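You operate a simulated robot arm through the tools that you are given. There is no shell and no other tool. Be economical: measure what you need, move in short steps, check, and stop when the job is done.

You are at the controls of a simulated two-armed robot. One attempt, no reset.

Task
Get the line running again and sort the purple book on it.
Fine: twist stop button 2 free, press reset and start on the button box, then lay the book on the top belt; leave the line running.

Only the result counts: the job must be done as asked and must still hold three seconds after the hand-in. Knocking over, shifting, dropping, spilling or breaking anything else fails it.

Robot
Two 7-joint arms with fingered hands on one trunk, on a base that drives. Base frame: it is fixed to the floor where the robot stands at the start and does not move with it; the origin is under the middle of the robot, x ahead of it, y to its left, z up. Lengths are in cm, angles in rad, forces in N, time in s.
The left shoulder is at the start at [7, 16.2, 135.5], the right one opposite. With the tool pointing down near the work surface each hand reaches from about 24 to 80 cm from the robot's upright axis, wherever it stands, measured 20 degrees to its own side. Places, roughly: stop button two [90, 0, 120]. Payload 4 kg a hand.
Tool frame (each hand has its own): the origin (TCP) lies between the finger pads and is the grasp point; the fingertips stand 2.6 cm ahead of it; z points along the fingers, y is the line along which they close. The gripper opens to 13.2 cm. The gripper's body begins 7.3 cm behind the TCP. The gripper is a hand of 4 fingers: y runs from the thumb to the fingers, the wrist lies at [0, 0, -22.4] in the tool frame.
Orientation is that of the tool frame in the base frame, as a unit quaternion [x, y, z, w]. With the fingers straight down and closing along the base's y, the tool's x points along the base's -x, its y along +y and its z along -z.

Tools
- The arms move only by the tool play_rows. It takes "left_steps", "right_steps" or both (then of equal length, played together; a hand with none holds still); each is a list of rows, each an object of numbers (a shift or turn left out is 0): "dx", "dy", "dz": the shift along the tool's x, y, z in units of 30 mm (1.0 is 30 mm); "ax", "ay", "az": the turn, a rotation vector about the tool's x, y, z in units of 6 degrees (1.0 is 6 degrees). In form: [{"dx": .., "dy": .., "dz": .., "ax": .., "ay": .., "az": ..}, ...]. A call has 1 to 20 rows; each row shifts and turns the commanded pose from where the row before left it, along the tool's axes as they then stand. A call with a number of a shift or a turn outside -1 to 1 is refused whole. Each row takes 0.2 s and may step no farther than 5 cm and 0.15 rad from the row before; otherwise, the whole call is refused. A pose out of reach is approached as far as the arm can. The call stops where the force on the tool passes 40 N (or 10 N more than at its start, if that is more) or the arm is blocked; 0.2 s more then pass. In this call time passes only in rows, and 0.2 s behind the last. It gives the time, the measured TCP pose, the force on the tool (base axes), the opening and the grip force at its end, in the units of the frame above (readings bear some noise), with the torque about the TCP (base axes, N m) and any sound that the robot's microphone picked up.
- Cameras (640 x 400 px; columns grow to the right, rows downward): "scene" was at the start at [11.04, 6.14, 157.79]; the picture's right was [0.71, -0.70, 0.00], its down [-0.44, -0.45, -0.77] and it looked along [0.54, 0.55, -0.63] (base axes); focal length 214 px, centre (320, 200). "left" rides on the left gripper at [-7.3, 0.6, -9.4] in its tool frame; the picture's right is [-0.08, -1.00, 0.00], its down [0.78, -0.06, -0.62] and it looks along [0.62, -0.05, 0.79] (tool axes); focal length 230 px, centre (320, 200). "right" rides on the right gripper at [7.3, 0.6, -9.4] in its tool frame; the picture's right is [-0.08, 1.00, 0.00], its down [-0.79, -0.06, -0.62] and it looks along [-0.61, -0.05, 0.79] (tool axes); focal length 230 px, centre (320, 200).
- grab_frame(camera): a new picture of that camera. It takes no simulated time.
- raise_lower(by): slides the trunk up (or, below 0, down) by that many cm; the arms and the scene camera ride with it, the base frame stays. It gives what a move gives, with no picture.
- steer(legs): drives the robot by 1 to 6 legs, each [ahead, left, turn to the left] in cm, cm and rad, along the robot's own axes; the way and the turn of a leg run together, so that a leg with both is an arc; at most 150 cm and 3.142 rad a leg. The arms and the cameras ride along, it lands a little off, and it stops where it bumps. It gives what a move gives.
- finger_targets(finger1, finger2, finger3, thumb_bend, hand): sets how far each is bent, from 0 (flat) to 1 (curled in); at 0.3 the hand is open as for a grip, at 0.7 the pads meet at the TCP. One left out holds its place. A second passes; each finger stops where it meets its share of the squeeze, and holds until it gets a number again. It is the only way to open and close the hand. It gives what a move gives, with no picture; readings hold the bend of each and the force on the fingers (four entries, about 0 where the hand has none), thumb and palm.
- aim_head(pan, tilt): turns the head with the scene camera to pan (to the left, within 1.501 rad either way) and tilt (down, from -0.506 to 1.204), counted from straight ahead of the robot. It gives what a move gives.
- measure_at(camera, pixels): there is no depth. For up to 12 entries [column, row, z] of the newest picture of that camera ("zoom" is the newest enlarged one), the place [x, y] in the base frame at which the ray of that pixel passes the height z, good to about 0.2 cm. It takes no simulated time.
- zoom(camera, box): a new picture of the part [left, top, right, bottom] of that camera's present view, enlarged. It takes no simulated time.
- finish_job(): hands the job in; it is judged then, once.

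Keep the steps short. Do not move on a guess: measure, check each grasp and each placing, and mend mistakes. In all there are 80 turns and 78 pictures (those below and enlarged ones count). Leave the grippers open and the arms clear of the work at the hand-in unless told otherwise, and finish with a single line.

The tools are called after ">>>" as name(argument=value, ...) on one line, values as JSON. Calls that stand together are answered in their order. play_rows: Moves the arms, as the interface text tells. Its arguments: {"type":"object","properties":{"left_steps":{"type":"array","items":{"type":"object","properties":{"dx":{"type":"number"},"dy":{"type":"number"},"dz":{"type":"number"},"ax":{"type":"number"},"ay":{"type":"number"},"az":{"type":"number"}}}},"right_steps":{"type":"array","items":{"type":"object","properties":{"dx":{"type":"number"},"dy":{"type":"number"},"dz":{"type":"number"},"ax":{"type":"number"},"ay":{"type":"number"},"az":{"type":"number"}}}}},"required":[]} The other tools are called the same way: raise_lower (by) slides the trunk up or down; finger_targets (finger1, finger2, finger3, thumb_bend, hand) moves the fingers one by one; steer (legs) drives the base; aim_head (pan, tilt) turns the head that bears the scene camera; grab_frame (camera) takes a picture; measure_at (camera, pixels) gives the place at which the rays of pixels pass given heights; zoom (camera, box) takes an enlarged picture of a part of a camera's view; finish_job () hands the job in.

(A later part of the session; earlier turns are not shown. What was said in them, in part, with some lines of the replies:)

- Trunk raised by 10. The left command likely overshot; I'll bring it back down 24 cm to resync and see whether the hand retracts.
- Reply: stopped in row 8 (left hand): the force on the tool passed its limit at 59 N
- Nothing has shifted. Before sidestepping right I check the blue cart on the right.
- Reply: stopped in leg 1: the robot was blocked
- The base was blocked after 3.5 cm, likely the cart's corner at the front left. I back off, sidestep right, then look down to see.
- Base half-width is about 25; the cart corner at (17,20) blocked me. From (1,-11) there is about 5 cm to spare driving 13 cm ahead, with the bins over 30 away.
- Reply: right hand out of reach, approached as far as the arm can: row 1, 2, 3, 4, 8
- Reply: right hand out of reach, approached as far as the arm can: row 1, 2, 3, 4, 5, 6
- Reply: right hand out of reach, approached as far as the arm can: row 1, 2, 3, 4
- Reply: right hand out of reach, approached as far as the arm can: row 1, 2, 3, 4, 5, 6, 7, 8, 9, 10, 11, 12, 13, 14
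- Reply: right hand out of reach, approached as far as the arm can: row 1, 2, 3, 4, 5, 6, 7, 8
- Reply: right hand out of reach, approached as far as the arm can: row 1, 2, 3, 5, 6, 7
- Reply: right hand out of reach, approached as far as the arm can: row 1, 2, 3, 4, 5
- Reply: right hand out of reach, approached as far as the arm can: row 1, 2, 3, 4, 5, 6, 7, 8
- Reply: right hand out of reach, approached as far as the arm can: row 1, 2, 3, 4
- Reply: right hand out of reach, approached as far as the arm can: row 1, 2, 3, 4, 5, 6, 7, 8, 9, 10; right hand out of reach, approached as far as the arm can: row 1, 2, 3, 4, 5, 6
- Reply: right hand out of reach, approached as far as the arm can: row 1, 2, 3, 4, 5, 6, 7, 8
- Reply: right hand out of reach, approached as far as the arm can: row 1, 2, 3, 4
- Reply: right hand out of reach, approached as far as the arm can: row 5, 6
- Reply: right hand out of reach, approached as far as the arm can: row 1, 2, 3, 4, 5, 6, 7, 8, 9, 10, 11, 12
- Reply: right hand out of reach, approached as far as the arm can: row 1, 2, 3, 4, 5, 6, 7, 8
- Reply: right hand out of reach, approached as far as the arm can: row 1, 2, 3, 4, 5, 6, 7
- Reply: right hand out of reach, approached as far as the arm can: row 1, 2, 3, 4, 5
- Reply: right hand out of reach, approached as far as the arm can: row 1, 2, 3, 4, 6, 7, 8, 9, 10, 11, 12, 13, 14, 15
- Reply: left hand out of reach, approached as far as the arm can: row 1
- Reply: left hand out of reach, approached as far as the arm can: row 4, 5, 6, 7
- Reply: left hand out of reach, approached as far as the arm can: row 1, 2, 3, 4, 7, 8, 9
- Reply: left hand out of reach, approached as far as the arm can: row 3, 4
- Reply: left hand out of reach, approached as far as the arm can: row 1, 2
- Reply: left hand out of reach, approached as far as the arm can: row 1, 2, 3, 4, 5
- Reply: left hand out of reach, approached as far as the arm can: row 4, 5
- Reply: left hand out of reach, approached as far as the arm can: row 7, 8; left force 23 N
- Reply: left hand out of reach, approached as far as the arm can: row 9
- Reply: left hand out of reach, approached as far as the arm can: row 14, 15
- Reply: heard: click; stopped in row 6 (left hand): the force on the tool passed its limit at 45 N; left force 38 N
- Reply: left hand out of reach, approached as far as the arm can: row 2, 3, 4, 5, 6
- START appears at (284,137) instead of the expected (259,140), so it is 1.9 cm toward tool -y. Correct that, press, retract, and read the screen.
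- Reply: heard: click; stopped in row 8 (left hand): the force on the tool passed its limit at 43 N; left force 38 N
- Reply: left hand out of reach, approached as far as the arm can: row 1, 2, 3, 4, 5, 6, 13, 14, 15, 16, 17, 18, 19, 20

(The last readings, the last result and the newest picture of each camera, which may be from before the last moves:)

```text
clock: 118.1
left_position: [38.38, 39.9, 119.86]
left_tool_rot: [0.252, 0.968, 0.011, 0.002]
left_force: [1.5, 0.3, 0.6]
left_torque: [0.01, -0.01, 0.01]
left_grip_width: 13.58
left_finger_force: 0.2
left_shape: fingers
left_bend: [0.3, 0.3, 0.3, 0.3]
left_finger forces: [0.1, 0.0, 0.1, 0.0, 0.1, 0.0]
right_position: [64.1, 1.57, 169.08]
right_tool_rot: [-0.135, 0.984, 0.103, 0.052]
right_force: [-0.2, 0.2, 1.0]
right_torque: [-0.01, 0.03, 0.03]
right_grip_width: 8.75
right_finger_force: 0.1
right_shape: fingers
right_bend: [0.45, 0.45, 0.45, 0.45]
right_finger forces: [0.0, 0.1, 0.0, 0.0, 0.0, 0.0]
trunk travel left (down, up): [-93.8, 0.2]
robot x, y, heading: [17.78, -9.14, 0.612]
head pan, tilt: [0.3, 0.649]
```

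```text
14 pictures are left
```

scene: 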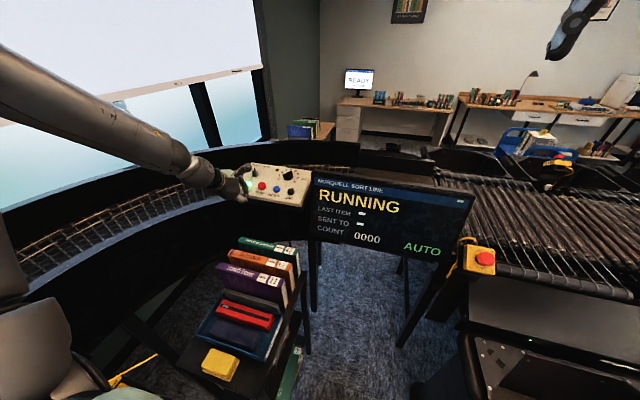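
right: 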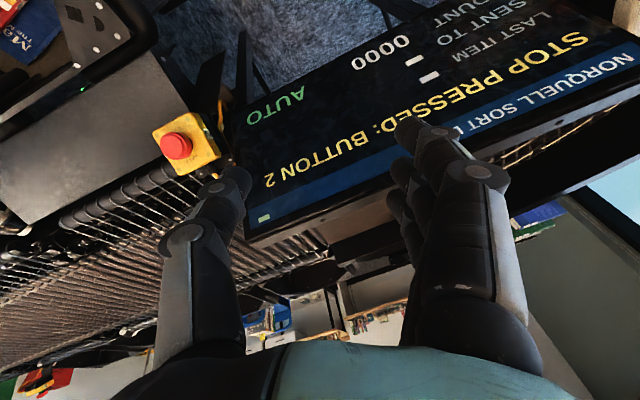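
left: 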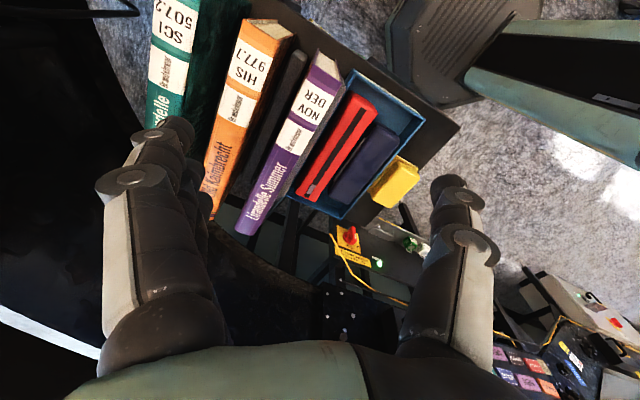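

The whole purple spine is visible in both views. Measuring its four corners.

>>> measure_at(camera="left", pixels=[[316, 50, 92], [316, 50, 97], [345, 78, 92], [345, 78, 97], [235, 229, 92], [235, 229, 97], [262, 238, 92], [262, 238, 97], [250, 25, 95], [295, 35, 95]])

>>> measure_at(camera="zoom", pixels=[[430, 206, 92], [430, 206, 97], [413, 238, 92], [413, 238, 97], [188, 141, 92], [188, 141, 97], [171, 162, 92], [171, 162, 97], [432, 326, 75], [432, 326, 80]])

```text
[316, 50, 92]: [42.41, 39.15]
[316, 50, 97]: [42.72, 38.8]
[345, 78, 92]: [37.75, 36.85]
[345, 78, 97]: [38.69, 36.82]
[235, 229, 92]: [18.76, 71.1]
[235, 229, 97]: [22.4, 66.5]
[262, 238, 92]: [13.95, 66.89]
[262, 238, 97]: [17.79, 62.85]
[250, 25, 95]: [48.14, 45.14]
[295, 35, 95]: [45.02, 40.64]
```

```text
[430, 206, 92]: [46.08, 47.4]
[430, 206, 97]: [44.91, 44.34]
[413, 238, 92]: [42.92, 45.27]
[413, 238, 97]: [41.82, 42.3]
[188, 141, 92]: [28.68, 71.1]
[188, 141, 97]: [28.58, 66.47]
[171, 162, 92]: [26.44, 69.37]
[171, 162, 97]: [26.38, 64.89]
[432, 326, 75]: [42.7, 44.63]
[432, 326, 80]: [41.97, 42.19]
```

Purple book: top at z ≈105.4, spine centre (34.3, 47.8), 3.3 thick, 24.9 long, normal azimuth 36°, bottom ≈ 90.5. I lower a bit, roll to azimuth 36°, centre over it, and set the opening to about 5.5 cm.

>>> play_rows(left_steps=[{"dz": 0.6}, {"dz": 0.6}, {"dz": 0.6}, {"az": 0.826}, {"az": 0.826}, {"az": 0.826}, {"az": 0.826}, {"az": 0.826}, {"dx": 0.733, "dy": 0.11}, {"dx": 0.733, "dy": 0.11}, {"dx": 0.733, "dy": 0.11}, {"dx": 0.733, "dy": 0.11}])

>>> finger_targets(hand="left", finger1=0.54, finger2=0.54, finger3=0.54, thumb_bend=0.54)

>>> grab_frame(camera="left")

>>> zoom(camera="scene", box=[190, 205, 322, 310])

```text
clock: 120.7
left_position: [35.41, 39.63, 116.29]
left_tool_rot: [0.247, 0.969, 0.014, 0.003]
left_force: [-0.4, 0.3, -0.1]
left_torque: [-0.02, 0.0, 0.0]
left_grip_width: 13.59
left_finger_force: 0.0
left_shape: fingers
left_bend: [0.3, 0.3, 0.3, 0.3]
left_finger forces: [0.0, 0.0, 0.1, 0.0, 0.1, 0.1]
left hand out of reach, approached as far as the arm can: row 4, 5, 6, 7, 8, 9, 10, 11, 12
right_position: [64.05, 1.51, 169.12]
right_tool_rot: [-0.135, 0.984, 0.104, 0.052]
right_force: [-0.1, 1.1, -0.3]
right_torque: [-0.02, 0.0, -0.02]
right_grip_width: 8.79
right_finger_force: 0.1
right_shape: fingers
right_bend: [0.45, 0.45, 0.45, 0.45]
right_finger forces: [0.1, 0.1, 0.0, 0.1, 0.0, 0.0]
trunk travel left (down, up): [-93.8, 0.2]
robot x, y, heading: [18.03, -9.37, 0.609]
head pan, tilt: [0.3, 0.649]
```

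```text
clock: 121.7
left_position: [35.49, 39.76, 116.33]
left_tool_rot: [0.247, 0.969, 0.014, 0.004]
left_force: [0.0, -0.7, 0.4]
left_torque: [-0.01, 0.01, 0.02]
left_grip_width: 5.86
left_finger_force: 0.0
left_shape: fingers
left_bend: [0.54, 0.54, 0.54, 0.54]
left_finger forces: [0.0, 0.0, 0.0, 0.1, 0.1, 0.0]
right_position: [64.11, 1.53, 169.0]
right_tool_rot: [-0.135, 0.984, 0.104, 0.052]
right_force: [1.0, 0.1, -0.3]
right_torque: [-0.02, -0.01, 0.02]
right_grip_width: 8.79
right_finger_force: 0.1
right_shape: fingers
right_bend: [0.45, 0.45, 0.45, 0.45]
right_finger forces: [0.0, 0.0, 0.1, 0.1, 0.1, 0.0]
trunk travel left (down, up): [-93.8, 0.2]
robot x, y, heading: [17.12, -9.59, 0.613]
head pan, tilt: [0.3, 0.649]
```

```text
13 pictures are left
```

left: 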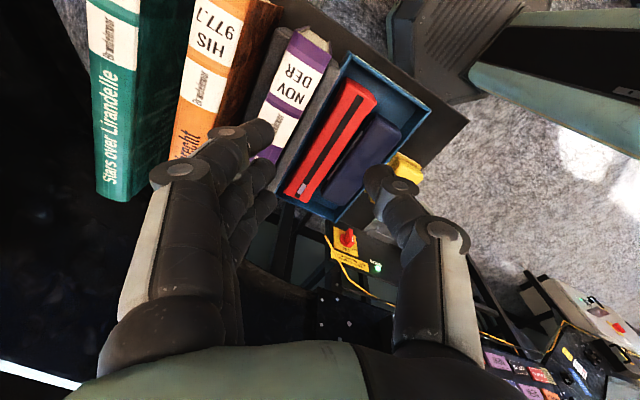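

```text
3.81 times, centred on (256, 258) of scene
```

zoom: 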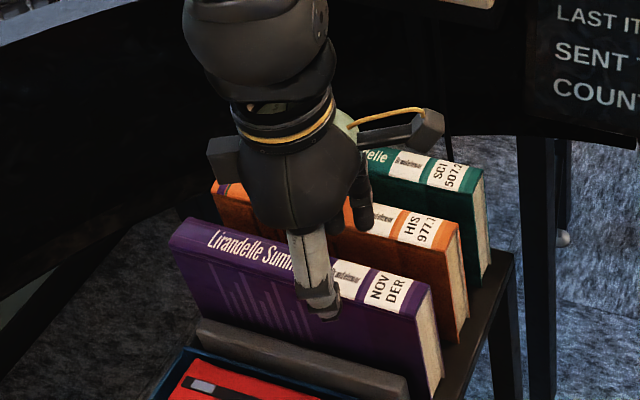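

The roll stops at azimuth 61° (joint limit relative to the body), so the body must turn 25° right: drive to about (4,-5) heading 0.17, then bring the hand over the book.

>>> steer(legs=[[-8.4, 11.3, 0], [0, 0, -0.44]])

>>> play_rows(left_steps=[{"dx": 0.82, "dy": 0.171, "dz": 0.15}, {"dx": 0.82, "dy": 0.171, "dz": 0.15}, {"dx": 0.82, "dy": 0.171, "dz": 0.15}, {"dx": 0.82, "dy": 0.171, "dz": 0.15}, {"dx": 0.82, "dy": 0.171, "dz": 0.15}, {"dx": 0.82, "dy": 0.171, "dz": 0.15}, {"dx": 0.82, "dy": 0.171, "dz": 0.15}])

>>> grab_frame(camera="left")

>>> aim_head(pan=1.3, tilt=0.75)

>>> grab_frame(camera="scene")

```text
clock: 124.3
left_position: [41.24, 32.48, 116.39]
left_tool_rot: [0.449, 0.894, 0.012, 0.005]
left_force: [-0.6, 0.4, -0.4]
left_torque: [-0.02, 0.04, -0.01]
left_grip_width: 5.86
left_finger_force: 0.1
left_shape: fingers
left_bend: [0.54, 0.54, 0.54, 0.54]
left_finger forces: [0.0, 0.0, 0.1, 0.0, 0.0, 0.1]
right_position: [51.25, -14.3, 168.9]
right_tool_rot: [0.079, 0.99, 0.09, 0.072]
right_force: [0.9, 0.3, -0.2]
right_torque: [-0.02, 0.03, 0.0]
right_grip_width: 8.78
right_finger_force: 0.1
right_shape: fingers
right_bend: [0.45, 0.45, 0.45, 0.45]
right_finger forces: [0.1, 0.0, 0.0, 0.1, 0.0, 0.0]
trunk travel left (down, up): [-93.8, 0.2]
robot x, y, heading: [4.46, -4.79, 0.18]
head pan, tilt: [0.3, 0.649]
```

```text
clock: 125.9
left_position: [39.68, 32.77, 117.35]
left_tool_rot: [0.446, 0.895, 0.014, 0.005]
left_force: [0.1, 0.1, -0.2]
left_torque: [-0.01, 0.02, 0.0]
left_grip_width: 5.88
left_finger_force: 0.1
left_shape: fingers
left_bend: [0.54, 0.54, 0.54, 0.54]
left_finger forces: [0.0, 0.0, 0.0, 0.1, 0.0, 0.0]
left hand out of reach, approached as far as the arm can: row 1, 2, 3, 4, 5, 6, 7
right_position: [51.21, -14.42, 169.07]
right_tool_rot: [0.079, 0.99, 0.09, 0.072]
right_force: [-0.6, -0.6, -0.5]
right_torque: [0.0, 0.02, 0.03]
right_grip_width: 8.8
right_finger_force: 0.0
right_shape: fingers
right_bend: [0.45, 0.45, 0.45, 0.45]
right_finger forces: [0.1, 0.1, 0.0, 0.0, 0.0, 0.1]
trunk travel left (down, up): [-93.8, 0.2]
robot x, y, heading: [4.49, -4.45, 0.174]
head pan, tilt: [0.3, 0.649]
```

```text
11 pictures are left
```

left: 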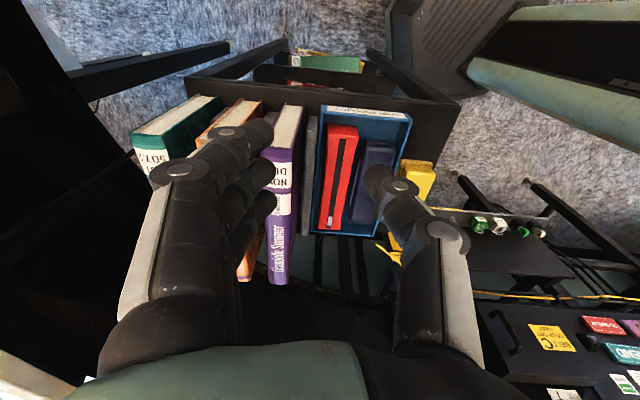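

```text
clock: 127.2
left_position: [39.69, 32.92, 117.36]
left_tool_rot: [0.446, 0.895, 0.013, 0.005]
left_force: [-1.0, -0.4, -0.6]
left_torque: [0.01, 0.0, 0.01]
left_grip_width: 5.85
left_finger_force: 0.0
left_shape: fingers
left_bend: [0.54, 0.54, 0.54, 0.54]
left_finger forces: [0.0, 0.0, 0.0, 0.0, 0.0, 0.0]
right_position: [51.23, -14.36, 168.98]
right_tool_rot: [0.078, 0.99, 0.09, 0.072]
right_force: [0.3, 0.3, 0.2]
right_torque: [-0.02, 0.0, 0.01]
right_grip_width: 8.8
right_finger_force: 0.0
right_shape: fingers
right_bend: [0.45, 0.45, 0.45, 0.45]
right_finger forces: [0.1, 0.0, 0.0, 0.0, 0.0, 0.0]
trunk travel left (down, up): [-93.8, 0.2]
robot x, y, heading: [4.48, -5.14, 0.174]
head pan, tilt: [1.3, 0.75]
```

```text
10 pictures are left
```

scene: 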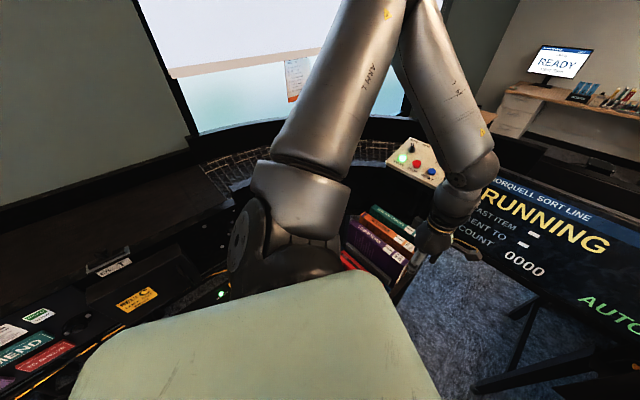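

The orientation is right now (spine vertical in the picture) but the hand is beyond the book's right end and at its height limit. I move clear of the end, line up with the book's plane, descend to z≈103 there, then slide in along the book. Also measuring the belt.

>>> measure_at(camera="scene", pixels=[[115, 265, 80], [115, 265, 95], [115, 265, 105], [150, 240, 95], [60, 240, 95], [190, 170, 95], [200, 205, 95]])

>>> play_rows(left_steps=[{"dx": -1}, {"dx": -1}, {"dy": 0.75}, {"dy": 0.72}, {"dz": 1}, {"dz": 1}, {"dz": 1}, {"dz": 1}, {"dz": 0.8}])

>>> grab_frame(camera="left")

```text
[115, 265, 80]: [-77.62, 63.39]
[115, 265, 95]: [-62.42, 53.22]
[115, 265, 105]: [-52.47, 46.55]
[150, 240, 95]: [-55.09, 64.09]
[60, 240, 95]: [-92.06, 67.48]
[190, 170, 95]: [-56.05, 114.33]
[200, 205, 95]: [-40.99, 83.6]
```

```text
clock: 129.2
left_position: [43.65, 30.99, 106.72]
left_tool_rot: [0.443, 0.897, 0.015, 0.004]
left_force: [0.0, -0.1, 0.5]
left_torque: [-0.02, -0.01, -0.02]
left_grip_width: 5.84
left_finger_force: 0.0
left_shape: fingers
left_bend: [0.54, 0.54, 0.54, 0.54]
left_finger forces: [0.0, 0.0, 0.0, 0.1, 0.0, 0.0]
left hand out of reach, approached as far as the arm can: row 5, 6, 7, 8, 9
right_position: [51.32, -14.37, 169.03]
right_tool_rot: [0.078, 0.99, 0.091, 0.072]
right_force: [-0.3, -0.3, -0.7]
right_torque: [0.04, -0.01, 0.01]
right_grip_width: 8.77
right_finger_force: 0.0
right_shape: fingers
right_bend: [0.45, 0.45, 0.45, 0.45]
right_finger forces: [0.0, 0.1, 0.1, 0.1, 0.0, 0.0]
trunk travel left (down, up): [-93.8, 0.2]
robot x, y, heading: [4.64, -4.93, 0.181]
head pan, tilt: [1.3, 0.75]
```

```text
9 pictures are left
```

left: 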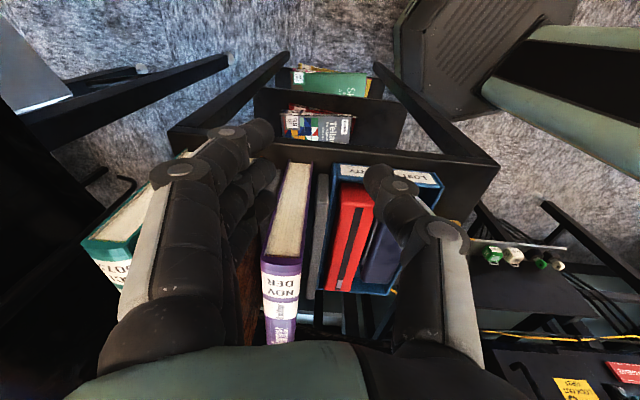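

Need +2.6 cm in tool y, 4 cm lower, and to slide in along the book. I do that in small rows, then close on the spine and look.

>>> play_rows(left_steps=[{"dy": 0.45, "dz": 0.5}, {"dy": 0.42, "dz": 0.5}, {"dz": 0.4}, {"dx": 0.8}, {"dx": 0.8}, {"dx": 0.8}, {"dx": 0.8}, {"dx": 0.8}, {"dx": 0.8}, {"dx": 0.8}, {"dx": 0.6}])

>>> grab_frame(camera="left")

```text
clock: 131.6
left_position: [37.88, 32.54, 110.74]
left_tool_rot: [0.446, 0.895, 0.015, 0.004]
left_force: [-0.5, -0.5, -0.5]
left_torque: [-0.01, -0.01, 0.01]
left_grip_width: 5.83
left_finger_force: 0.1
left_shape: fingers
left_bend: [0.54, 0.54, 0.54, 0.54]
left_finger forces: [0.0, 0.1, 0.0, 0.1, 0.0, 0.0]
left hand out of reach, approached as far as the arm can: row 1, 2, 3, 4, 5, 6, 7, 8, 9, 10, 11
right_position: [51.2, -14.28, 168.88]
right_tool_rot: [0.079, 0.99, 0.091, 0.073]
right_force: [-0.5, 0.0, 0.2]
right_torque: [0.01, 0.0, 0.0]
right_grip_width: 8.77
right_finger_force: 0.1
right_shape: fingers
right_bend: [0.45, 0.45, 0.45, 0.45]
right_finger forces: [0.0, 0.0, 0.0, 0.0, 0.0, 0.0]
trunk travel left (down, up): [-93.8, 0.2]
robot x, y, heading: [4.24, -4.77, 0.175]
head pan, tilt: [1.3, 0.75]
```

```text
8 pictures are left
```

left: 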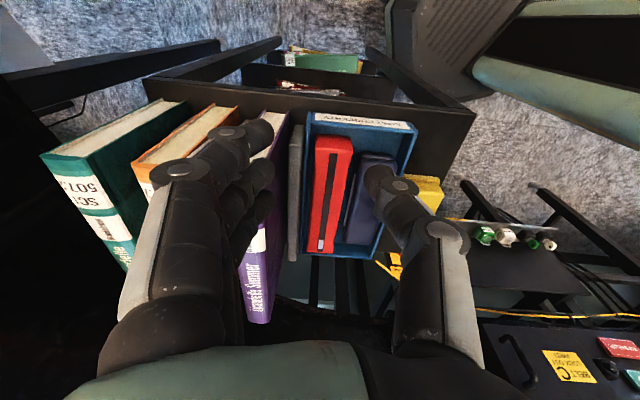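

The wrist roll limit keeps blocking here, so the body needs a further right turn to relax it. Turning -0.35 rad, rolling back to azimuth 36°, and bringing the hand over the book centre at z≈111.

>>> steer(legs=[[0, 0, -0.35]])

>>> play_rows(left_steps=[{"az": -0.8}, {"az": -0.8}, {"az": -0.8}, {"az": -0.77}, {"dx": 0.886, "dy": 0.154}, {"dx": 0.886, "dy": 0.154}, {"dx": 0.886, "dy": 0.154}, {"dx": 0.886, "dy": 0.154}, {"dx": 0.886, "dy": 0.154}, {"dx": 0.886, "dy": 0.154}, {"dx": 0.886, "dy": 0.154}, {"dx": 0.886, "dy": 0.154}, {"dx": 0.886, "dy": 0.154}, {"dx": 0.886, "dy": 0.154}, {"dx": 0.886, "dy": 0.154}, {"dx": 0.886, "dy": 0.154}])

>>> grab_frame(camera="left")

```text
clock: 133.0
left_position: [48.71, 18.91, 110.72]
left_tool_rot: [0.595, 0.804, 0.014, 0.007]
left_force: [-0.2, 0.5, 1.3]
left_torque: [0.0, -0.02, -0.02]
left_grip_width: 5.83
left_finger_force: 0.1
left_shape: fingers
left_bend: [0.54, 0.54, 0.54, 0.54]
left_finger forces: [0.0, 0.1, 0.0, 0.0, 0.0, 0.0]
right_position: [45.08, -29.66, 169.02]
right_tool_rot: [0.251, 0.961, 0.076, 0.088]
right_force: [0.3, -0.2, -0.3]
right_torque: [-0.01, 0.02, -0.03]
right_grip_width: 8.76
right_finger_force: 0.0
right_shape: fingers
right_bend: [0.45, 0.45, 0.45, 0.45]
right_finger forces: [0.0, 0.1, 0.0, 0.0, 0.0, 0.0]
trunk travel left (down, up): [-93.8, 0.2]
robot x, y, heading: [4.5, -4.86, -0.166]
head pan, tilt: [1.3, 0.75]
```

```text
clock: 136.4
left_position: [42.94, 30.8, 110.81]
left_tool_rot: [0.452, 0.892, 0.014, 0.008]
left_force: [-0.5, 0.3, -0.1]
left_torque: [0.02, 0.0, 0.03]
left_grip_width: 5.83
left_finger_force: 0.0
left_shape: fingers
left_bend: [0.54, 0.54, 0.54, 0.54]
left_finger forces: [0.1, 0.0, 0.1, 0.0, 0.1, 0.0]
left hand out of reach, approached as far as the arm can: row 10, 11, 12, 13, 14, 15, 16
right_position: [45.13, -29.91, 169.07]
right_tool_rot: [0.25, 0.961, 0.077, 0.087]
right_force: [-0.9, 0.2, -0.2]
right_torque: [-0.01, -0.03, -0.02]
right_grip_width: 8.78
right_finger_force: 0.1
right_shape: fingers
right_bend: [0.45, 0.45, 0.45, 0.45]
right_finger forces: [0.1, 0.0, 0.0, 0.0, 0.0, 0.0]
trunk travel left (down, up): [-93.8, 0.2]
robot x, y, heading: [4.44, -5.16, -0.169]
head pan, tilt: [1.3, 0.75]
```

```text
7 pictures are left
```

left: 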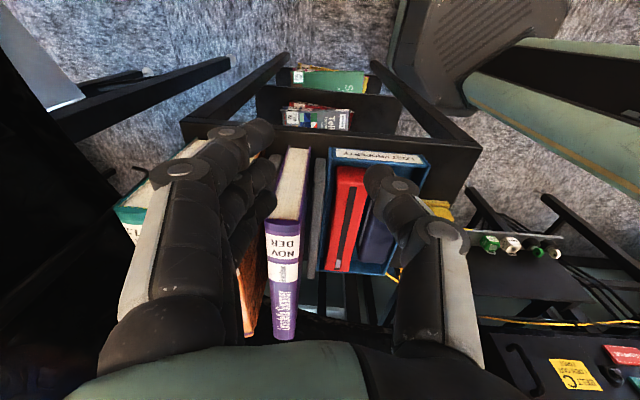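

Six turns remain. The arm can't reach farther left, but the base can go back and left instead: back 15.9, left 13.6, ending with the hand over the book's centre. Then I look.

>>> steer(legs=[[-15.9, 0, 0], [0, 13.6, 0]])

>>> play_rows(left_steps=[{"dx": -0.35, "dy": 0.735}, {"dx": -0.35, "dy": 0.735}])

>>> grab_frame(camera="left")

>>> aim_head(pan=1.5, tilt=0.6)

>>> grab_frame(camera="scene")

```text
clock: 138.8
left_position: [29.49, 46.46, 110.94]
left_tool_rot: [0.452, 0.892, 0.016, 0.008]
left_force: [-0.1, -0.3, -0.4]
left_torque: [0.04, 0.01, 0.01]
left_grip_width: 5.85
left_finger_force: 0.1
left_shape: fingers
left_bend: [0.54, 0.54, 0.54, 0.54]
left_finger forces: [0.0, 0.1, 0.0, 0.0, 0.0, 0.1]
right_position: [31.62, -14.37, 168.97]
right_tool_rot: [0.249, 0.961, 0.077, 0.087]
right_force: [-0.4, -0.7, -0.3]
right_torque: [0.03, -0.01, 0.02]
right_grip_width: 8.77
right_finger_force: 0.0
right_shape: fingers
right_bend: [0.45, 0.45, 0.45, 0.45]
right_finger forces: [0.1, 0.0, 0.0, 0.0, 0.0, 0.0]
trunk travel left (down, up): [-93.8, 0.2]
robot x, y, heading: [-8.81, 10.86, -0.167]
head pan, tilt: [1.3, 0.75]
```

```text
clock: 139.3
left_position: [34.64, 47.49, 110.98]
left_tool_rot: [0.453, 0.892, 0.014, 0.008]
left_force: [0.4, -1.0, 0.2]
left_torque: [-0.02, 0.0, 0.02]
left_grip_width: 5.82
left_finger_force: 0.0
left_shape: fingers
left_bend: [0.54, 0.54, 0.54, 0.54]
left_finger forces: [0.1, 0.0, 0.0, 0.1, 0.1, 0.0]
right_position: [31.87, -14.2, 168.97]
right_tool_rot: [0.25, 0.961, 0.078, 0.086]
right_force: [-0.1, -0.4, 0.3]
right_torque: [-0.01, -0.01, 0.01]
right_grip_width: 8.76
right_finger_force: 0.0
right_shape: fingers
right_bend: [0.45, 0.45, 0.45, 0.45]
right_finger forces: [0.1, 0.0, 0.1, 0.0, 0.0, 0.0]
trunk travel left (down, up): [-93.8, 0.2]
robot x, y, heading: [-8.97, 11.02, -0.169]
head pan, tilt: [1.3, 0.75]
```

```text
6 pictures are left
```

left: 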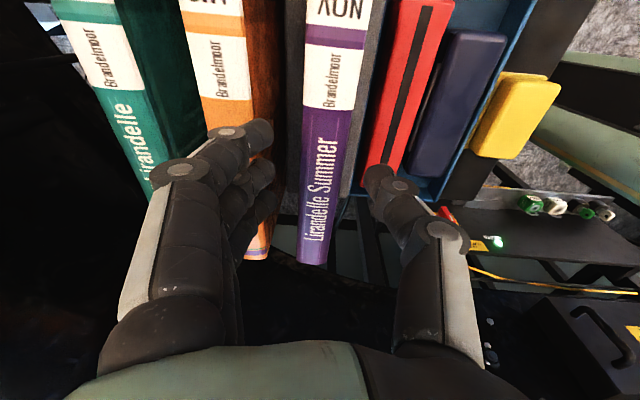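

```text
clock: 140.1
left_position: [34.49, 47.59, 110.92]
left_tool_rot: [0.452, 0.892, 0.014, 0.008]
left_force: [1.1, -0.6, 0.2]
left_torque: [0.05, 0.01, -0.01]
left_grip_width: 5.85
left_finger_force: 0.0
left_shape: fingers
left_bend: [0.54, 0.54, 0.54, 0.54]
left_finger forces: [0.0, 0.0, 0.1, 0.1, 0.1, 0.1]
right_position: [31.86, -13.91, 169.03]
right_tool_rot: [0.249, 0.961, 0.077, 0.086]
right_force: [0.4, 0.3, 0.8]
right_torque: [0.02, 0.0, -0.01]
right_grip_width: 8.77
right_finger_force: 0.0
right_shape: fingers
right_bend: [0.45, 0.45, 0.45, 0.45]
right_finger forces: [0.0, 0.0, 0.0, 0.1, 0.1, 0.0]
trunk travel left (down, up): [-93.8, 0.2]
robot x, y, heading: [-8.79, 10.92, -0.169]
head pan, tilt: [1.499, 0.6]
```

```text
5 pictures are left
5 turns are left
```

scene: 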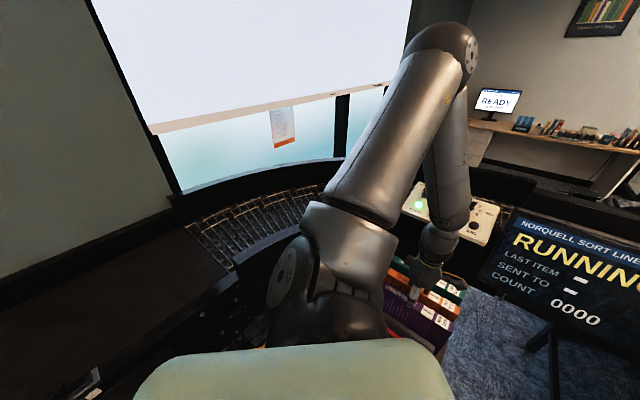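

The hand is centred over the purple book. I descend 10.4 cm (slight -y correction), close, and lift; the belt gets measured in the same turn.

>>> measure_at(camera="scene", pixels=[[235, 266, 100], [235, 266, 110], [188, 224, 100], [188, 224, 110], [120, 325, 100], [120, 325, 110], [60, 270, 100], [60, 270, 110], [130, 280, 100], [130, 280, 110]])

>>> play_rows(left_steps=[{"dy": -0.13, "dz": 0.5}, {"dz": 0.5}, {"dz": 0.5}, {"dz": 0.5}, {"dz": 0.5}, {"dz": 0.5}, {"dz": 0.47}])

>>> finger_targets(hand="left", finger1=0.8, finger2=0.8, finger3=0.8, thumb_bend=0.8)

>>> play_rows(left_steps=[{"dz": -0.5}, {"dz": -0.7}, {"dz": -0.8}, {"dz": -0.8}, {"dz": -0.8}, {"dz": -0.8}, {"dz": -0.7}, {"dz": -0.5}])

>>> grab_frame(camera="scene")

```text
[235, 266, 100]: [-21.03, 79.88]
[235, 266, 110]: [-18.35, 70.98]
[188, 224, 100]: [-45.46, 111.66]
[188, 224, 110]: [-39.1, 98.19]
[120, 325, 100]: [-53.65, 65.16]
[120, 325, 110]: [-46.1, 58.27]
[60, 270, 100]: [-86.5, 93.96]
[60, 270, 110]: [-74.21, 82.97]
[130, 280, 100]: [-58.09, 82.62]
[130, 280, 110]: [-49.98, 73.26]
```

```text
clock: 141.7
left_position: [34.36, 47.69, 100.35]
left_tool_rot: [0.452, 0.892, 0.013, 0.008]
left_force: [0.0, -0.2, -0.3]
left_torque: [0.01, 0.02, -0.02]
left_grip_width: 5.83
left_finger_force: 0.5
left_shape: fingers
left_bend: [0.54, 0.54, 0.54, 0.54]
left_finger forces: [0.3, 0.2, 0.1, 0.2, 0.0, 0.1]
right_position: [32.0, -13.76, 169.0]
right_tool_rot: [0.248, 0.962, 0.077, 0.088]
right_force: [0.0, 0.5, -0.2]
right_torque: [-0.02, 0.01, 0.0]
right_grip_width: 8.77
right_finger_force: 0.0
right_shape: fingers
right_bend: [0.45, 0.45, 0.45, 0.45]
right_finger forces: [0.0, 0.0, 0.1, 0.0, 0.0, 0.1]
trunk travel left (down, up): [-93.8, 0.2]
robot x, y, heading: [-8.88, 11.07, -0.168]
head pan, tilt: [1.499, 0.6]
```

```text
clock: 142.7
left_position: [34.24, 47.75, 100.42]
left_tool_rot: [0.452, 0.892, 0.012, 0.007]
left_force: [-1.0, 0.2, -0.1]
left_torque: [0.02, -0.02, -0.03]
left_grip_width: 3.41
left_finger_force: 23.4
left_shape: fingers
left_bend: [0.66, 0.66, 0.66, 0.64]
left_finger forces: [8.0, 8.1, 8.1, 0.1, 24.1, 0.1]
right_position: [31.94, -13.68, 168.99]
right_tool_rot: [0.25, 0.961, 0.077, 0.087]
right_force: [0.0, -0.4, 0.4]
right_torque: [0.03, -0.01, 0.01]
right_grip_width: 8.81
right_finger_force: 0.1
right_shape: fingers
right_bend: [0.45, 0.45, 0.45, 0.45]
right_finger forces: [0.0, 0.1, 0.0, 0.0, 0.1, 0.0]
trunk travel left (down, up): [-93.8, 0.2]
robot x, y, heading: [-8.77, 11.04, -0.164]
head pan, tilt: [1.499, 0.6]
```

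```text
clock: 144.5
left_position: [33.84, 47.47, 117.2]
left_tool_rot: [0.452, 0.892, 0.013, 0.008]
left_force: [-0.2, 0.0, -6.1]
left_torque: [0.03, -0.02, 0.03]
left_grip_width: 3.41
left_finger_force: 23.3
left_shape: fingers
left_bend: [0.66, 0.66, 0.66, 0.64]
left_finger forces: [7.9, 7.9, 7.8, 0.1, 23.9, 0.0]
right_position: [31.82, -13.79, 169.07]
right_tool_rot: [0.25, 0.961, 0.076, 0.087]
right_force: [-0.1, 0.0, 0.2]
right_torque: [-0.01, -0.02, 0.01]
right_grip_width: 8.81
right_finger_force: 0.1
right_shape: fingers
right_bend: [0.45, 0.45, 0.45, 0.45]
right_finger forces: [0.0, 0.1, 0.1, 0.1, 0.1, 0.0]
trunk travel left (down, up): [-93.8, 0.2]
robot x, y, heading: [-9.14, 11.0, -0.166]
head pan, tilt: [1.499, 0.6]
```

```text
4 pictures are left
4 turns are left
```

scene: 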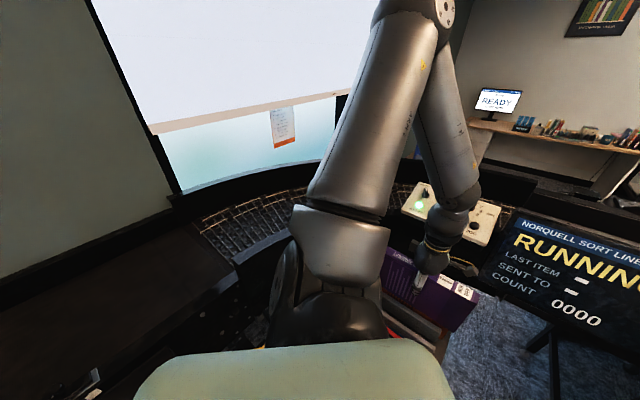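

Perfect grip: 24 N, book lifted clear. I now tilt the hand 43° outward (book flatter and higher), raise 10 cm, turn the body left 1.285 rad toward the top belt, and look.

>>> play_rows(left_steps=[{"ax": -0.9}, {"ax": -0.9}, {"ax": -0.9}, {"ax": -0.9}, {"ax": -0.9}, {"ax": -0.9}, {"ax": -0.9}, {"ax": -0.9}, {"dy": 0.57, "dz": -0.6}, {"dy": 0.57, "dz": -0.6}, {"dy": 0.57, "dz": -0.6}, {"dy": 0.57, "dz": -0.6}])

>>> steer(legs=[[0, 0, 1.285]])

>>> aim_head(pan=0.9, tilt=0.75)

>>> grab_frame(camera="scene")

>>> grab_frame(camera="left")

```text
clock: 147.1
left_position: [36.56, 49.25, 125.78]
left_tool_rot: [0.448, 0.876, 0.16, 0.081]
left_force: [0.4, 0.4, -6.6]
left_torque: [-0.01, 0.03, 0.0]
left_grip_width: 3.41
left_finger_force: 24.0
left_shape: fingers
left_bend: [0.67, 0.66, 0.66, 0.64]
left_finger forces: [7.5, 7.4, 7.5, 0.1, 25.0, 0.1]
left hand out of reach, approached as far as the arm can: row 4, 5, 6, 7, 8
right_position: [31.93, -13.6, 168.99]
right_tool_rot: [0.249, 0.961, 0.077, 0.087]
right_force: [-0.6, 0.5, -0.1]
right_torque: [-0.04, 0.0, -0.01]
right_grip_width: 8.78
right_finger_force: 0.0
right_shape: fingers
right_bend: [0.45, 0.45, 0.45, 0.45]
right_finger forces: [0.0, 0.1, 0.0, 0.0, 0.1, 0.1]
trunk travel left (down, up): [-93.8, 0.2]
robot x, y, heading: [-8.54, 10.94, -0.168]
head pan, tilt: [1.499, 0.6]
```

```text
clock: 149.4
left_position: [-0.69, 68.65, 125.53]
left_tool_rot: [0.095, 0.981, 0.168, 0.029]
left_force: [6.6, -16.4, -1.6]
left_torque: [-2.4, -0.64, 1.62]
left_grip_width: 5.13
left_finger_force: 38.1
left_shape: fingers
left_bend: [0.68, 0.71, 0.72, 0.59]
left_finger forces: [24.7, 3.9, 0.2, 0.0, 47.7, 0.0]
right_position: [38.2, 20.25, 169.0]
right_tool_rot: [-0.122, 0.986, 0.105, 0.052]
right_force: [0.6, -0.1, -0.3]
right_torque: [0.01, 0.04, 0.0]
right_grip_width: 8.78
right_finger_force: 0.1
right_shape: fingers
right_bend: [0.45, 0.45, 0.45, 0.45]
right_finger forces: [0.0, 0.1, 0.0, 0.0, 0.0, 0.1]
trunk travel left (down, up): [-93.8, 0.2]
robot x, y, heading: [-8.75, 11.09, 0.586]
head pan, tilt: [1.499, 0.6]
stopped in leg 1: the force on the tool passed its limit at 44 N (the readings are from after the stop); the commanded pose is now the measured one
```

```text
clock: 150.4
left_position: [-0.76, 68.91, 125.72]
left_tool_rot: [0.096, 0.98, 0.17, 0.029]
left_force: [9.5, -18.8, -6.8]
left_torque: [-2.57, -1.33, 1.95]
left_grip_width: 5.22
left_finger_force: 40.7
left_shape: fingers
left_bend: [0.68, 0.71, 0.72, 0.59]
left_finger forces: [26.3, 3.3, 0.0, 0.0, 52.3, 0.1]
right_position: [38.23, 20.18, 168.97]
right_tool_rot: [-0.121, 0.986, 0.105, 0.053]
right_force: [0.5, -0.7, 0.2]
right_torque: [0.01, 0.01, -0.04]
right_grip_width: 8.77
right_finger_force: 0.1
right_shape: fingers
right_bend: [0.45, 0.45, 0.45, 0.45]
right_finger forces: [0.0, 0.0, 0.0, 0.0, 0.0, 0.0]
trunk travel left (down, up): [-93.8, 0.2]
robot x, y, heading: [-8.22, 11.12, 0.589]
head pan, tilt: [0.901, 0.75]
```

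```text
3 pictures are left
```

scene: 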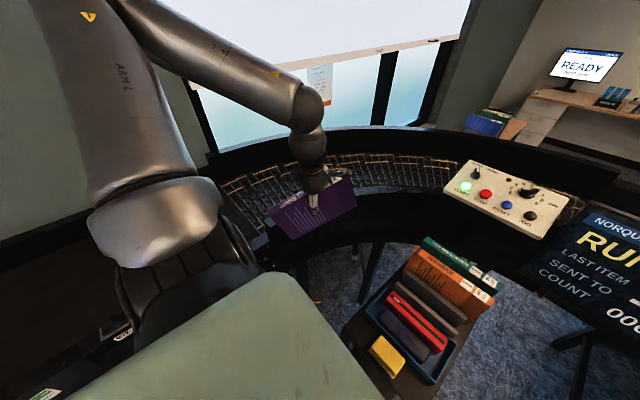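

```text
2 pictures are left
3 turns are left
```

left: 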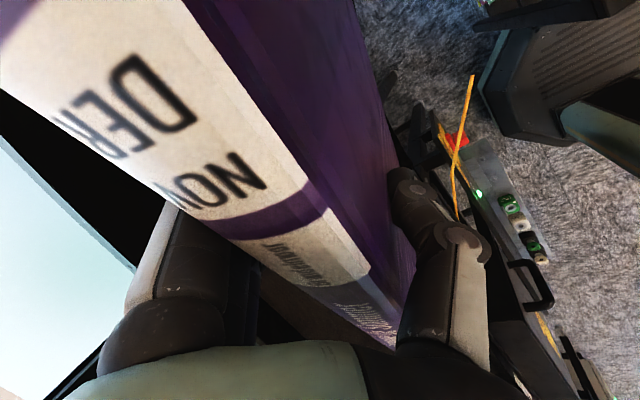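

The book struck the curve's inner wall (its top is higher than I assumed) and skewed in the grip. I ease off by turning back a little, raise 9 cm with more tilt, then turn on over the wall toward the belt.

>>> steer(legs=[[-3, 0, -0.12]])

>>> play_rows(left_steps=[{"dy": 0.26, "dz": -0.7}, {"dy": 0.26, "dz": -0.7}, {"dy": 0.26, "dz": -0.7}, {"dy": 0.26, "dz": -0.7}, {"ax": -0.9}, {"ax": -0.9}, {"ax": -0.9}, {"ax": -0.9}, {"dy": 0.5, "dz": -0.5}, {"dy": 0.5, "dz": -0.5}])

>>> steer(legs=[[0, 0, 0.65]])

>>> grab_frame(camera="scene")

```text
clock: 151.4
left_position: [3.67, 66.73, 125.29]
left_tool_rot: [0.153, 0.973, 0.167, 0.038]
left_force: [1.6, -3.2, -6.0]
left_torque: [-0.28, -0.02, 0.49]
left_grip_width: 4.47
left_finger_force: 24.9
left_shape: fingers
left_bend: [0.65, 0.7, 0.71, 0.61]
left_finger forces: [11.9, 7.6, 2.9, 0.1, 27.2, 0.0]
right_position: [36.75, 14.02, 168.9]
right_tool_rot: [-0.061, 0.992, 0.098, 0.057]
right_force: [-0.2, 0.3, 0.5]
right_torque: [-0.05, 0.02, 0.02]
right_grip_width: 8.76
right_finger_force: 0.2
right_shape: fingers
right_bend: [0.45, 0.45, 0.45, 0.45]
right_finger forces: [0.0, 0.0, 0.0, 0.1, 0.0, 0.0]
trunk travel left (down, up): [-93.8, 0.2]
robot x, y, heading: [-11.5, 9.35, 0.457]
head pan, tilt: [0.901, 0.75]
```

```text
clock: 153.6
left_position: [6.53, 65.8, 137.84]
left_tool_rot: [0.152, 0.943, 0.29, 0.057]
left_force: [-0.9, -0.9, -6.5]
left_torque: [-0.03, -0.05, 0.0]
left_grip_width: 4.14
left_finger_force: 20.8
left_shape: fingers
left_bend: [0.66, 0.69, 0.7, 0.63]
left_finger forces: [8.9, 6.3, 4.4, 0.0, 22.1, 0.0]
left hand out of reach, approached as far as the arm can: row 4, 6, 7, 8
right_position: [35.87, 13.53, 169.05]
right_tool_rot: [-0.062, 0.991, 0.099, 0.06]
right_force: [-0.2, 1.2, -0.1]
right_torque: [-0.01, -0.05, -0.03]
right_grip_width: 8.76
right_finger_force: 0.1
right_shape: fingers
right_bend: [0.45, 0.45, 0.45, 0.45]
right_finger forces: [0.1, 0.1, 0.1, 0.1, 0.0, 0.1]
trunk travel left (down, up): [-93.8, 0.2]
robot x, y, heading: [-11.37, 9.37, 0.469]
head pan, tilt: [0.901, 0.75]
```

```text
clock: 155.8
left_position: [-31.22, 65.25, 137.7]
left_tool_rot: [-0.158, 0.943, 0.291, -0.04]
left_force: [1.0, -0.2, -6.7]
left_torque: [-0.02, -0.05, 0.05]
left_grip_width: 4.1
left_finger_force: 20.4
left_shape: fingers
left_bend: [0.66, 0.69, 0.7, 0.63]
left_finger forces: [8.7, 6.3, 4.3, 0.1, 21.6, 0.0]
right_position: [24.04, 41.55, 169.05]
right_tool_rot: [-0.377, 0.919, 0.113, 0.023]
right_force: [-0.2, -0.4, 0.0]
right_torque: [0.02, -0.02, 0.03]
right_grip_width: 8.78
right_finger_force: 0.1
right_shape: fingers
right_bend: [0.45, 0.45, 0.45, 0.45]
right_finger forces: [0.0, 0.0, 0.0, 0.1, 0.0, 0.0]
trunk travel left (down, up): [-93.8, 0.2]
robot x, y, heading: [-11.44, 9.34, 1.114]
head pan, tilt: [0.901, 0.75]
```

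```text
1 pictures are left
2 turns are left
```

scene: 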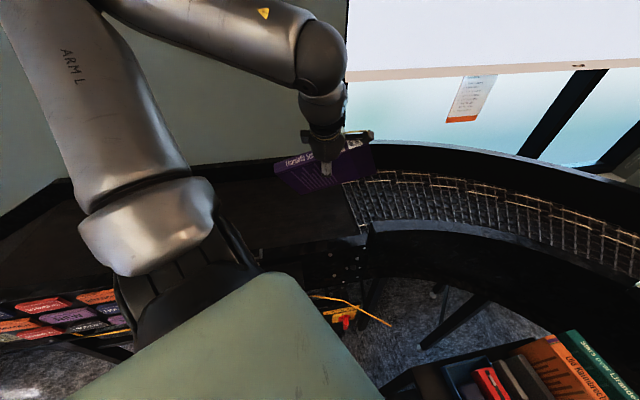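

The book is now held above the belt (in the picture at (320,170), belt surface beneath). I extend ~13 cm further over the belt, lower with small steps until contact stops it, open the hand, withdraw along the tool axis and take the last picture.

>>> play_rows(left_steps=[{"dx": 0.32, "dy": 0.706, "dz": 0.47}, {"dx": 0.32, "dy": 0.706, "dz": 0.47}, {"dx": 0.32, "dy": 0.706, "dz": 0.47}, {"dx": 0.32, "dy": 0.706, "dz": 0.47}, {"dx": 0.32, "dy": 0.706, "dz": 0.47}, {"dy": -0.28, "dz": 0.414}, {"dy": -0.28, "dz": 0.414}, {"dy": -0.28, "dz": 0.414}, {"dy": -0.28, "dz": 0.414}, {"dy": -0.28, "dz": 0.414}, {"dy": -0.28, "dz": 0.414}, {"dy": -0.28, "dz": 0.414}, {"dy": -0.28, "dz": 0.414}, {"dy": -0.28, "dz": 0.414}, {"dy": -0.28, "dz": 0.414}, {"dy": -0.28, "dz": 0.414}, {"dy": -0.28, "dz": 0.414}, {"dy": -0.28, "dz": 0.414}, {"dy": -0.28, "dz": 0.414}, {"dy": -0.28, "dz": 0.414}])

>>> finger_targets(hand="left", finger1=0.3, finger2=0.3, finger3=0.3, thumb_bend=0.3)

>>> play_rows(left_steps=[{"dz": -0.7}, {"dz": -0.9}, {"dz": -0.9}, {"dz": -0.9}, {"dz": -0.9}, {"dz": -0.9}])

>>> grab_frame(camera="scene")

```text
clock: 160.0
left_position: [-34.12, 69.5, 115.29]
left_tool_rot: [-0.158, 0.942, 0.292, -0.041]
left_force: [1.5, 1.0, -0.3]
left_torque: [0.12, 0.63, -0.14]
left_grip_width: 3.4
left_finger_force: 25.2
left_shape: fingers
left_bend: [0.69, 0.7, 0.71, 0.63]
left_finger forces: [5.4, 8.6, 11.2, 0.0, 24.9, 0.1]
left hand out of reach, approached as far as the arm can: row 3, 4, 5
right_position: [23.96, 41.51, 168.98]
right_tool_rot: [-0.376, 0.919, 0.114, 0.024]
right_force: [0.2, 0.2, 0.4]
right_torque: [0.0, 0.0, -0.02]
right_grip_width: 8.75
right_finger_force: 0.1
right_shape: fingers
right_bend: [0.45, 0.45, 0.45, 0.45]
right_finger forces: [0.1, 0.0, 0.0, 0.0, 0.0, 0.0]
trunk travel left (down, up): [-93.8, 0.2]
robot x, y, heading: [-11.55, 9.62, 1.121]
head pan, tilt: [0.901, 0.75]
```

```text
clock: 161.0
left_position: [-34.26, 69.4, 115.3]
left_tool_rot: [-0.158, 0.942, 0.292, -0.04]
left_force: [-0.4, 0.7, -0.1]
left_torque: [0.03, -0.01, 0.0]
left_grip_width: 13.67
left_finger_force: 0.1
left_shape: fingers
left_bend: [0.3, 0.3, 0.3, 0.3]
left_finger forces: [0.0, 0.1, 0.2, 0.0, 0.0, 0.0]
right_position: [23.85, 41.42, 169.05]
right_tool_rot: [-0.376, 0.92, 0.113, 0.023]
right_force: [0.3, -0.2, 0.3]
right_torque: [0.0, 0.0, -0.02]
right_grip_width: 8.79
right_finger_force: 0.1
right_shape: fingers
right_bend: [0.45, 0.45, 0.45, 0.45]
right_finger forces: [0.0, 0.0, 0.0, 0.0, 0.0, 0.0]
trunk travel left (down, up): [-93.8, 0.2]
robot x, y, heading: [-11.41, 9.26, 1.118]
head pan, tilt: [0.901, 0.75]
```

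```text
clock: 162.4
left_position: [-31.05, 65.61, 122.96]
left_tool_rot: [-0.157, 0.942, 0.293, -0.04]
left_force: [0.0, 0.1, -0.6]
left_torque: [-0.02, 0.03, 0.0]
left_grip_width: 13.68
left_finger_force: 0.0
left_shape: fingers
left_bend: [0.3, 0.3, 0.3, 0.3]
left_finger forces: [0.1, 0.0, 0.1, 0.0, 0.1, 0.1]
left hand out of reach, approached as far as the arm can: row 4, 5, 6
right_position: [24.27, 41.37, 169.07]
right_tool_rot: [-0.376, 0.919, 0.114, 0.023]
right_force: [0.2, -0.5, 0.2]
right_torque: [-0.03, -0.04, 0.0]
right_grip_width: 8.78
right_finger_force: 0.0
right_shape: fingers
right_bend: [0.45, 0.45, 0.45, 0.45]
right_finger forces: [0.0, 0.0, 0.1, 0.1, 0.1, 0.1]
trunk travel left (down, up): [-93.8, 0.2]
robot x, y, heading: [-11.14, 9.22, 1.119]
head pan, tilt: [0.901, 0.75]
```

```text
0 pictures are left
1 turns are left
```

scene: 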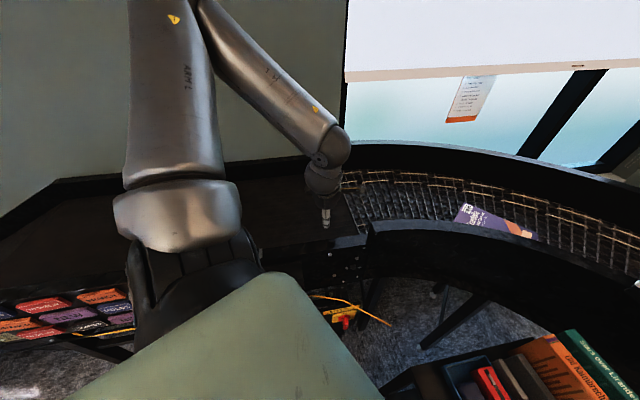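

The book lies flat on the line and is already travelling around the curve, with the line running. Last turn: I pull the left hand clear, open the right hand, let the line run on for a while, and hand in.

>>> play_rows(left_steps=[{"dy": -0.5, "dz": -0.7}, {"dy": -0.5, "dz": -0.7}, {"dy": -0.5, "dz": -0.7}, {"dy": -0.5, "dz": -0.6}])

>>> finger_targets(hand="right", finger1=0.3, finger2=0.3, finger3=0.3, thumb_bend=0.3)

>>> play_rows(right_steps=[{}, {}, {}, {}, {}, {}, {}, {}, {}, {}, {}, {}, {}, {}, {}, {}, {}, {}, {}, {}])

>>> play_rows(right_steps=[{}, {}, {}, {}, {}, {}, {}, {}, {}, {}, {}, {}, {}, {}, {}, {}, {}, {}, {}, {}])

>>> play_rows(right_steps=[{}, {}, {}, {}, {}, {}, {}, {}, {}, {}, {}, {}, {}, {}, {}, {}, {}, {}, {}, {}])

>>> play_rows(right_steps=[{}, {}, {}, {}, {}, {}, {}, {}, {}, {}, {}, {}, {}, {}, {}, {}, {}, {}, {}, {}])

>>> play_rows(right_steps=[{}, {}, {}, {}, {}, {}, {}, {}, {}, {}, {}, {}, {}, {}, {}, {}, {}, {}, {}, {}])

>>> play_rows(right_steps=[{}, {}, {}, {}, {}, {}, {}, {}, {}, {}, {}, {}, {}, {}, {}, {}, {}, {}, {}, {}])

>>> play_rows(right_steps=[{}, {}, {}, {}, {}, {}, {}, {}, {}, {}, {}, {}, {}, {}, {}, {}, {}, {}, {}, {}])

>>> finish_job()

```text
clock: 163.4
left_position: [-27.21, 64.68, 125.43]
left_tool_rot: [-0.159, 0.942, 0.292, -0.041]
left_force: [0.2, 0.5, -1.1]
left_torque: [-0.01, 0.05, 0.0]
left_grip_width: 13.65
left_finger_force: 0.3
left_shape: fingers
left_bend: [0.3, 0.3, 0.3, 0.3]
left_finger forces: [0.1, 0.0, 0.0, 0.0, 0.0, 0.0]
left hand out of reach, approached as far as the arm can: row 1, 2, 3, 4
right_position: [24.01, 41.45, 169.03]
right_tool_rot: [-0.376, 0.919, 0.114, 0.023]
right_force: [-0.8, 0.1, -1.0]
right_torque: [0.0, 0.04, -0.03]
right_grip_width: 8.79
right_finger_force: 0.1
right_shape: fingers
right_bend: [0.45, 0.45, 0.45, 0.45]
right_finger forces: [0.1, 0.0, 0.1, 0.0, 0.0, 0.0]
trunk travel left (down, up): [-93.8, 0.2]
robot x, y, heading: [-11.32, 9.45, 1.123]
head pan, tilt: [0.901, 0.75]
```

```text
clock: 164.4
left_position: [-27.24, 64.92, 125.33]
left_tool_rot: [-0.159, 0.942, 0.292, -0.041]
left_force: [0.7, -1.0, -0.6]
left_torque: [0.0, 0.02, -0.03]
left_grip_width: 13.66
left_finger_force: 0.1
left_shape: fingers
left_bend: [0.3, 0.3, 0.3, 0.3]
left_finger forces: [0.0, 0.0, 0.1, 0.1, 0.0, 0.0]
right_position: [23.83, 41.46, 169.02]
right_tool_rot: [-0.377, 0.919, 0.113, 0.024]
right_force: [0.5, -0.5, -0.6]
right_torque: [0.0, 0.02, 0.0]
right_grip_width: 13.57
right_finger_force: 0.1
right_shape: fingers
right_bend: [0.3, 0.3, 0.3, 0.3]
right_finger forces: [0.1, 0.0, 0.0, 0.0, 0.1, 0.0]
trunk travel left (down, up): [-93.8, 0.2]
robot x, y, heading: [-11.3, 8.96, 1.116]
head pan, tilt: [0.901, 0.75]
```

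```text
clock: 168.6
left_position: [-27.27, 64.8, 125.34]
left_tool_rot: [-0.159, 0.942, 0.291, -0.041]
left_force: [-0.2, 0.0, 0.5]
left_torque: [0.01, 0.02, -0.03]
left_grip_width: 13.63
left_finger_force: 0.0
left_shape: fingers
left_bend: [0.3, 0.3, 0.3, 0.3]
left_finger forces: [0.0, 0.0, 0.1, 0.0, 0.1, 0.1]
right_position: [23.89, 41.45, 168.96]
right_tool_rot: [-0.376, 0.919, 0.114, 0.024]
right_force: [-0.3, 0.3, -0.2]
right_torque: [0.03, 0.01, 0.01]
right_grip_width: 13.57
right_finger_force: 0.0
right_shape: fingers
right_bend: [0.3, 0.3, 0.3, 0.3]
right_finger forces: [0.0, 0.0, 0.0, 0.0, 0.1, 0.0]
trunk travel left (down, up): [-93.8, 0.2]
robot x, y, heading: [-10.71, 9.59, 1.118]
head pan, tilt: [0.901, 0.75]
```

```text
clock: 172.8
left_position: [-27.12, 64.74, 125.39]
left_tool_rot: [-0.159, 0.942, 0.292, -0.041]
left_force: [-0.4, 0.8, -0.7]
left_torque: [0.0, 0.02, -0.02]
left_grip_width: 13.68
left_finger_force: 0.0
left_shape: fingers
left_bend: [0.3, 0.3, 0.3, 0.3]
left_finger forces: [0.1, 0.0, 0.1, 0.0, 0.1, 0.0]
right_position: [23.91, 41.54, 168.95]
right_tool_rot: [-0.376, 0.919, 0.113, 0.025]
right_force: [-0.7, 0.0, 0.2]
right_torque: [0.0, 0.02, 0.01]
right_grip_width: 13.57
right_finger_force: 0.1
right_shape: fingers
right_bend: [0.3, 0.3, 0.3, 0.3]
right_finger forces: [0.0, 0.0, 0.0, 0.0, 0.0, 0.0]
trunk travel left (down, up): [-93.8, 0.2]
robot x, y, heading: [-11.47, 9.22, 1.118]
head pan, tilt: [0.901, 0.75]
```

```text
clock: 177.0
left_position: [-27.17, 64.74, 125.46]
left_tool_rot: [-0.16, 0.942, 0.292, -0.041]
left_force: [-0.7, 1.1, -0.6]
left_torque: [0.01, 0.03, 0.0]
left_grip_width: 13.66
left_finger_force: 0.0
left_shape: fingers
left_bend: [0.3, 0.3, 0.3, 0.3]
left_finger forces: [0.0, 0.1, 0.0, 0.1, 0.0, 0.0]
right_position: [23.98, 41.56, 168.94]
right_tool_rot: [-0.376, 0.919, 0.114, 0.024]
right_force: [-0.9, -0.2, -0.7]
right_torque: [0.03, 0.01, -0.01]
right_grip_width: 13.56
right_finger_force: 0.1
right_shape: fingers
right_bend: [0.3, 0.3, 0.3, 0.3]
right_finger forces: [0.0, 0.0, 0.0, 0.1, 0.0, 0.1]
trunk travel left (down, up): [-93.8, 0.2]
robot x, y, heading: [-11.04, 9.6, 1.117]
head pan, tilt: [0.901, 0.75]
```

```text
clock: 181.2
left_position: [-27.33, 64.81, 125.46]
left_tool_rot: [-0.159, 0.942, 0.292, -0.041]
left_force: [-0.8, -0.8, 0.6]
left_torque: [0.01, 0.0, 0.02]
left_grip_width: 13.65
left_finger_force: 0.0
left_shape: fingers
left_bend: [0.3, 0.3, 0.3, 0.3]
left_finger forces: [0.0, 0.1, 0.0, 0.1, 0.1, 0.1]
right_position: [23.92, 41.58, 168.92]
right_tool_rot: [-0.377, 0.919, 0.114, 0.024]
right_force: [-0.6, -0.1, 0.3]
right_torque: [-0.03, -0.02, 0.02]
right_grip_width: 13.55
right_finger_force: 0.1
right_shape: fingers
right_bend: [0.3, 0.3, 0.3, 0.3]
right_finger forces: [0.0, 0.0, 0.0, 0.0, 0.0, 0.1]
trunk travel left (down, up): [-93.8, 0.2]
robot x, y, heading: [-11.08, 9.55, 1.116]
head pan, tilt: [0.901, 0.75]
```

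```text
clock: 185.4
left_position: [-27.25, 64.76, 125.49]
left_tool_rot: [-0.159, 0.942, 0.292, -0.041]
left_force: [-0.4, -0.5, 0.4]
left_torque: [-0.01, 0.01, 0.01]
left_grip_width: 13.65
left_finger_force: 0.1
left_shape: fingers
left_bend: [0.3, 0.3, 0.3, 0.3]
left_finger forces: [0.0, 0.0, 0.1, 0.0, 0.0, 0.0]
right_position: [23.92, 41.5, 169.04]
right_tool_rot: [-0.376, 0.919, 0.114, 0.024]
right_force: [-0.6, -0.4, 0.5]
right_torque: [0.01, -0.04, 0.0]
right_grip_width: 13.58
right_finger_force: 0.1
right_shape: fingers
right_bend: [0.3, 0.3, 0.3, 0.3]
right_finger forces: [0.0, 0.0, 0.0, 0.0, 0.0, 0.1]
trunk travel left (down, up): [-93.8, 0.2]
robot x, y, heading: [-11.19, 9.4, 1.116]
head pan, tilt: [0.901, 0.75]
```

```text
clock: 189.6
left_position: [-27.2, 64.76, 125.47]
left_tool_rot: [-0.159, 0.942, 0.292, -0.041]
left_force: [0.7, 0.2, 0.4]
left_torque: [0.02, 0.01, 0.0]
left_grip_width: 13.66
left_finger_force: 0.1
left_shape: fingers
left_bend: [0.3, 0.3, 0.3, 0.3]
left_finger forces: [0.0, 0.1, 0.0, 0.1, 0.0, 0.1]
right_position: [23.95, 41.53, 169.02]
right_tool_rot: [-0.377, 0.919, 0.113, 0.024]
right_force: [0.9, 0.0, -0.6]
right_torque: [-0.01, 0.01, 0.01]
right_grip_width: 13.58
right_finger_force: 0.1
right_shape: fingers
right_bend: [0.3, 0.3, 0.3, 0.3]
right_finger forces: [0.1, 0.0, 0.1, 0.0, 0.0, 0.0]
trunk travel left (down, up): [-93.8, 0.2]
robot x, y, heading: [-11.43, 9.13, 1.118]
head pan, tilt: [0.901, 0.75]
```

```text
clock: 193.8
left_position: [-27.26, 64.85, 125.41]
left_tool_rot: [-0.16, 0.942, 0.291, -0.041]
left_force: [0.0, -0.1, 0.0]
left_torque: [0.0, 0.0, -0.01]
left_grip_width: 13.69
left_finger_force: 0.0
left_shape: fingers
left_bend: [0.3, 0.3, 0.3, 0.3]
left_finger forces: [0.0, 0.0, 0.0, 0.0, 0.0, 0.0]
right_position: [24.01, 41.52, 168.9]
right_tool_rot: [-0.376, 0.919, 0.113, 0.023]
right_force: [0.6, 0.0, -0.9]
right_torque: [-0.02, 0.02, 0.03]
right_grip_width: 13.56
right_finger_force: 0.0
right_shape: fingers
right_bend: [0.3, 0.3, 0.3, 0.3]
right_finger forces: [0.0, 0.0, 0.1, 0.0, 0.0, 0.0]
trunk travel left (down, up): [-93.8, 0.2]
robot x, y, heading: [-11.51, 9.69, 1.115]
head pan, tilt: [0.901, 0.75]
```

```text
The job is handed in.
```

Handed in: stop button 2 freed, reset and start pressed (screen read RUNNING), and the purple book last seen flat on the line and moving round the curve, but I had no pictures left to check it reached a bin, its first touchdown was blind near the downstream end of the top belt, and it bumped the curve's inner wall once on the way over.
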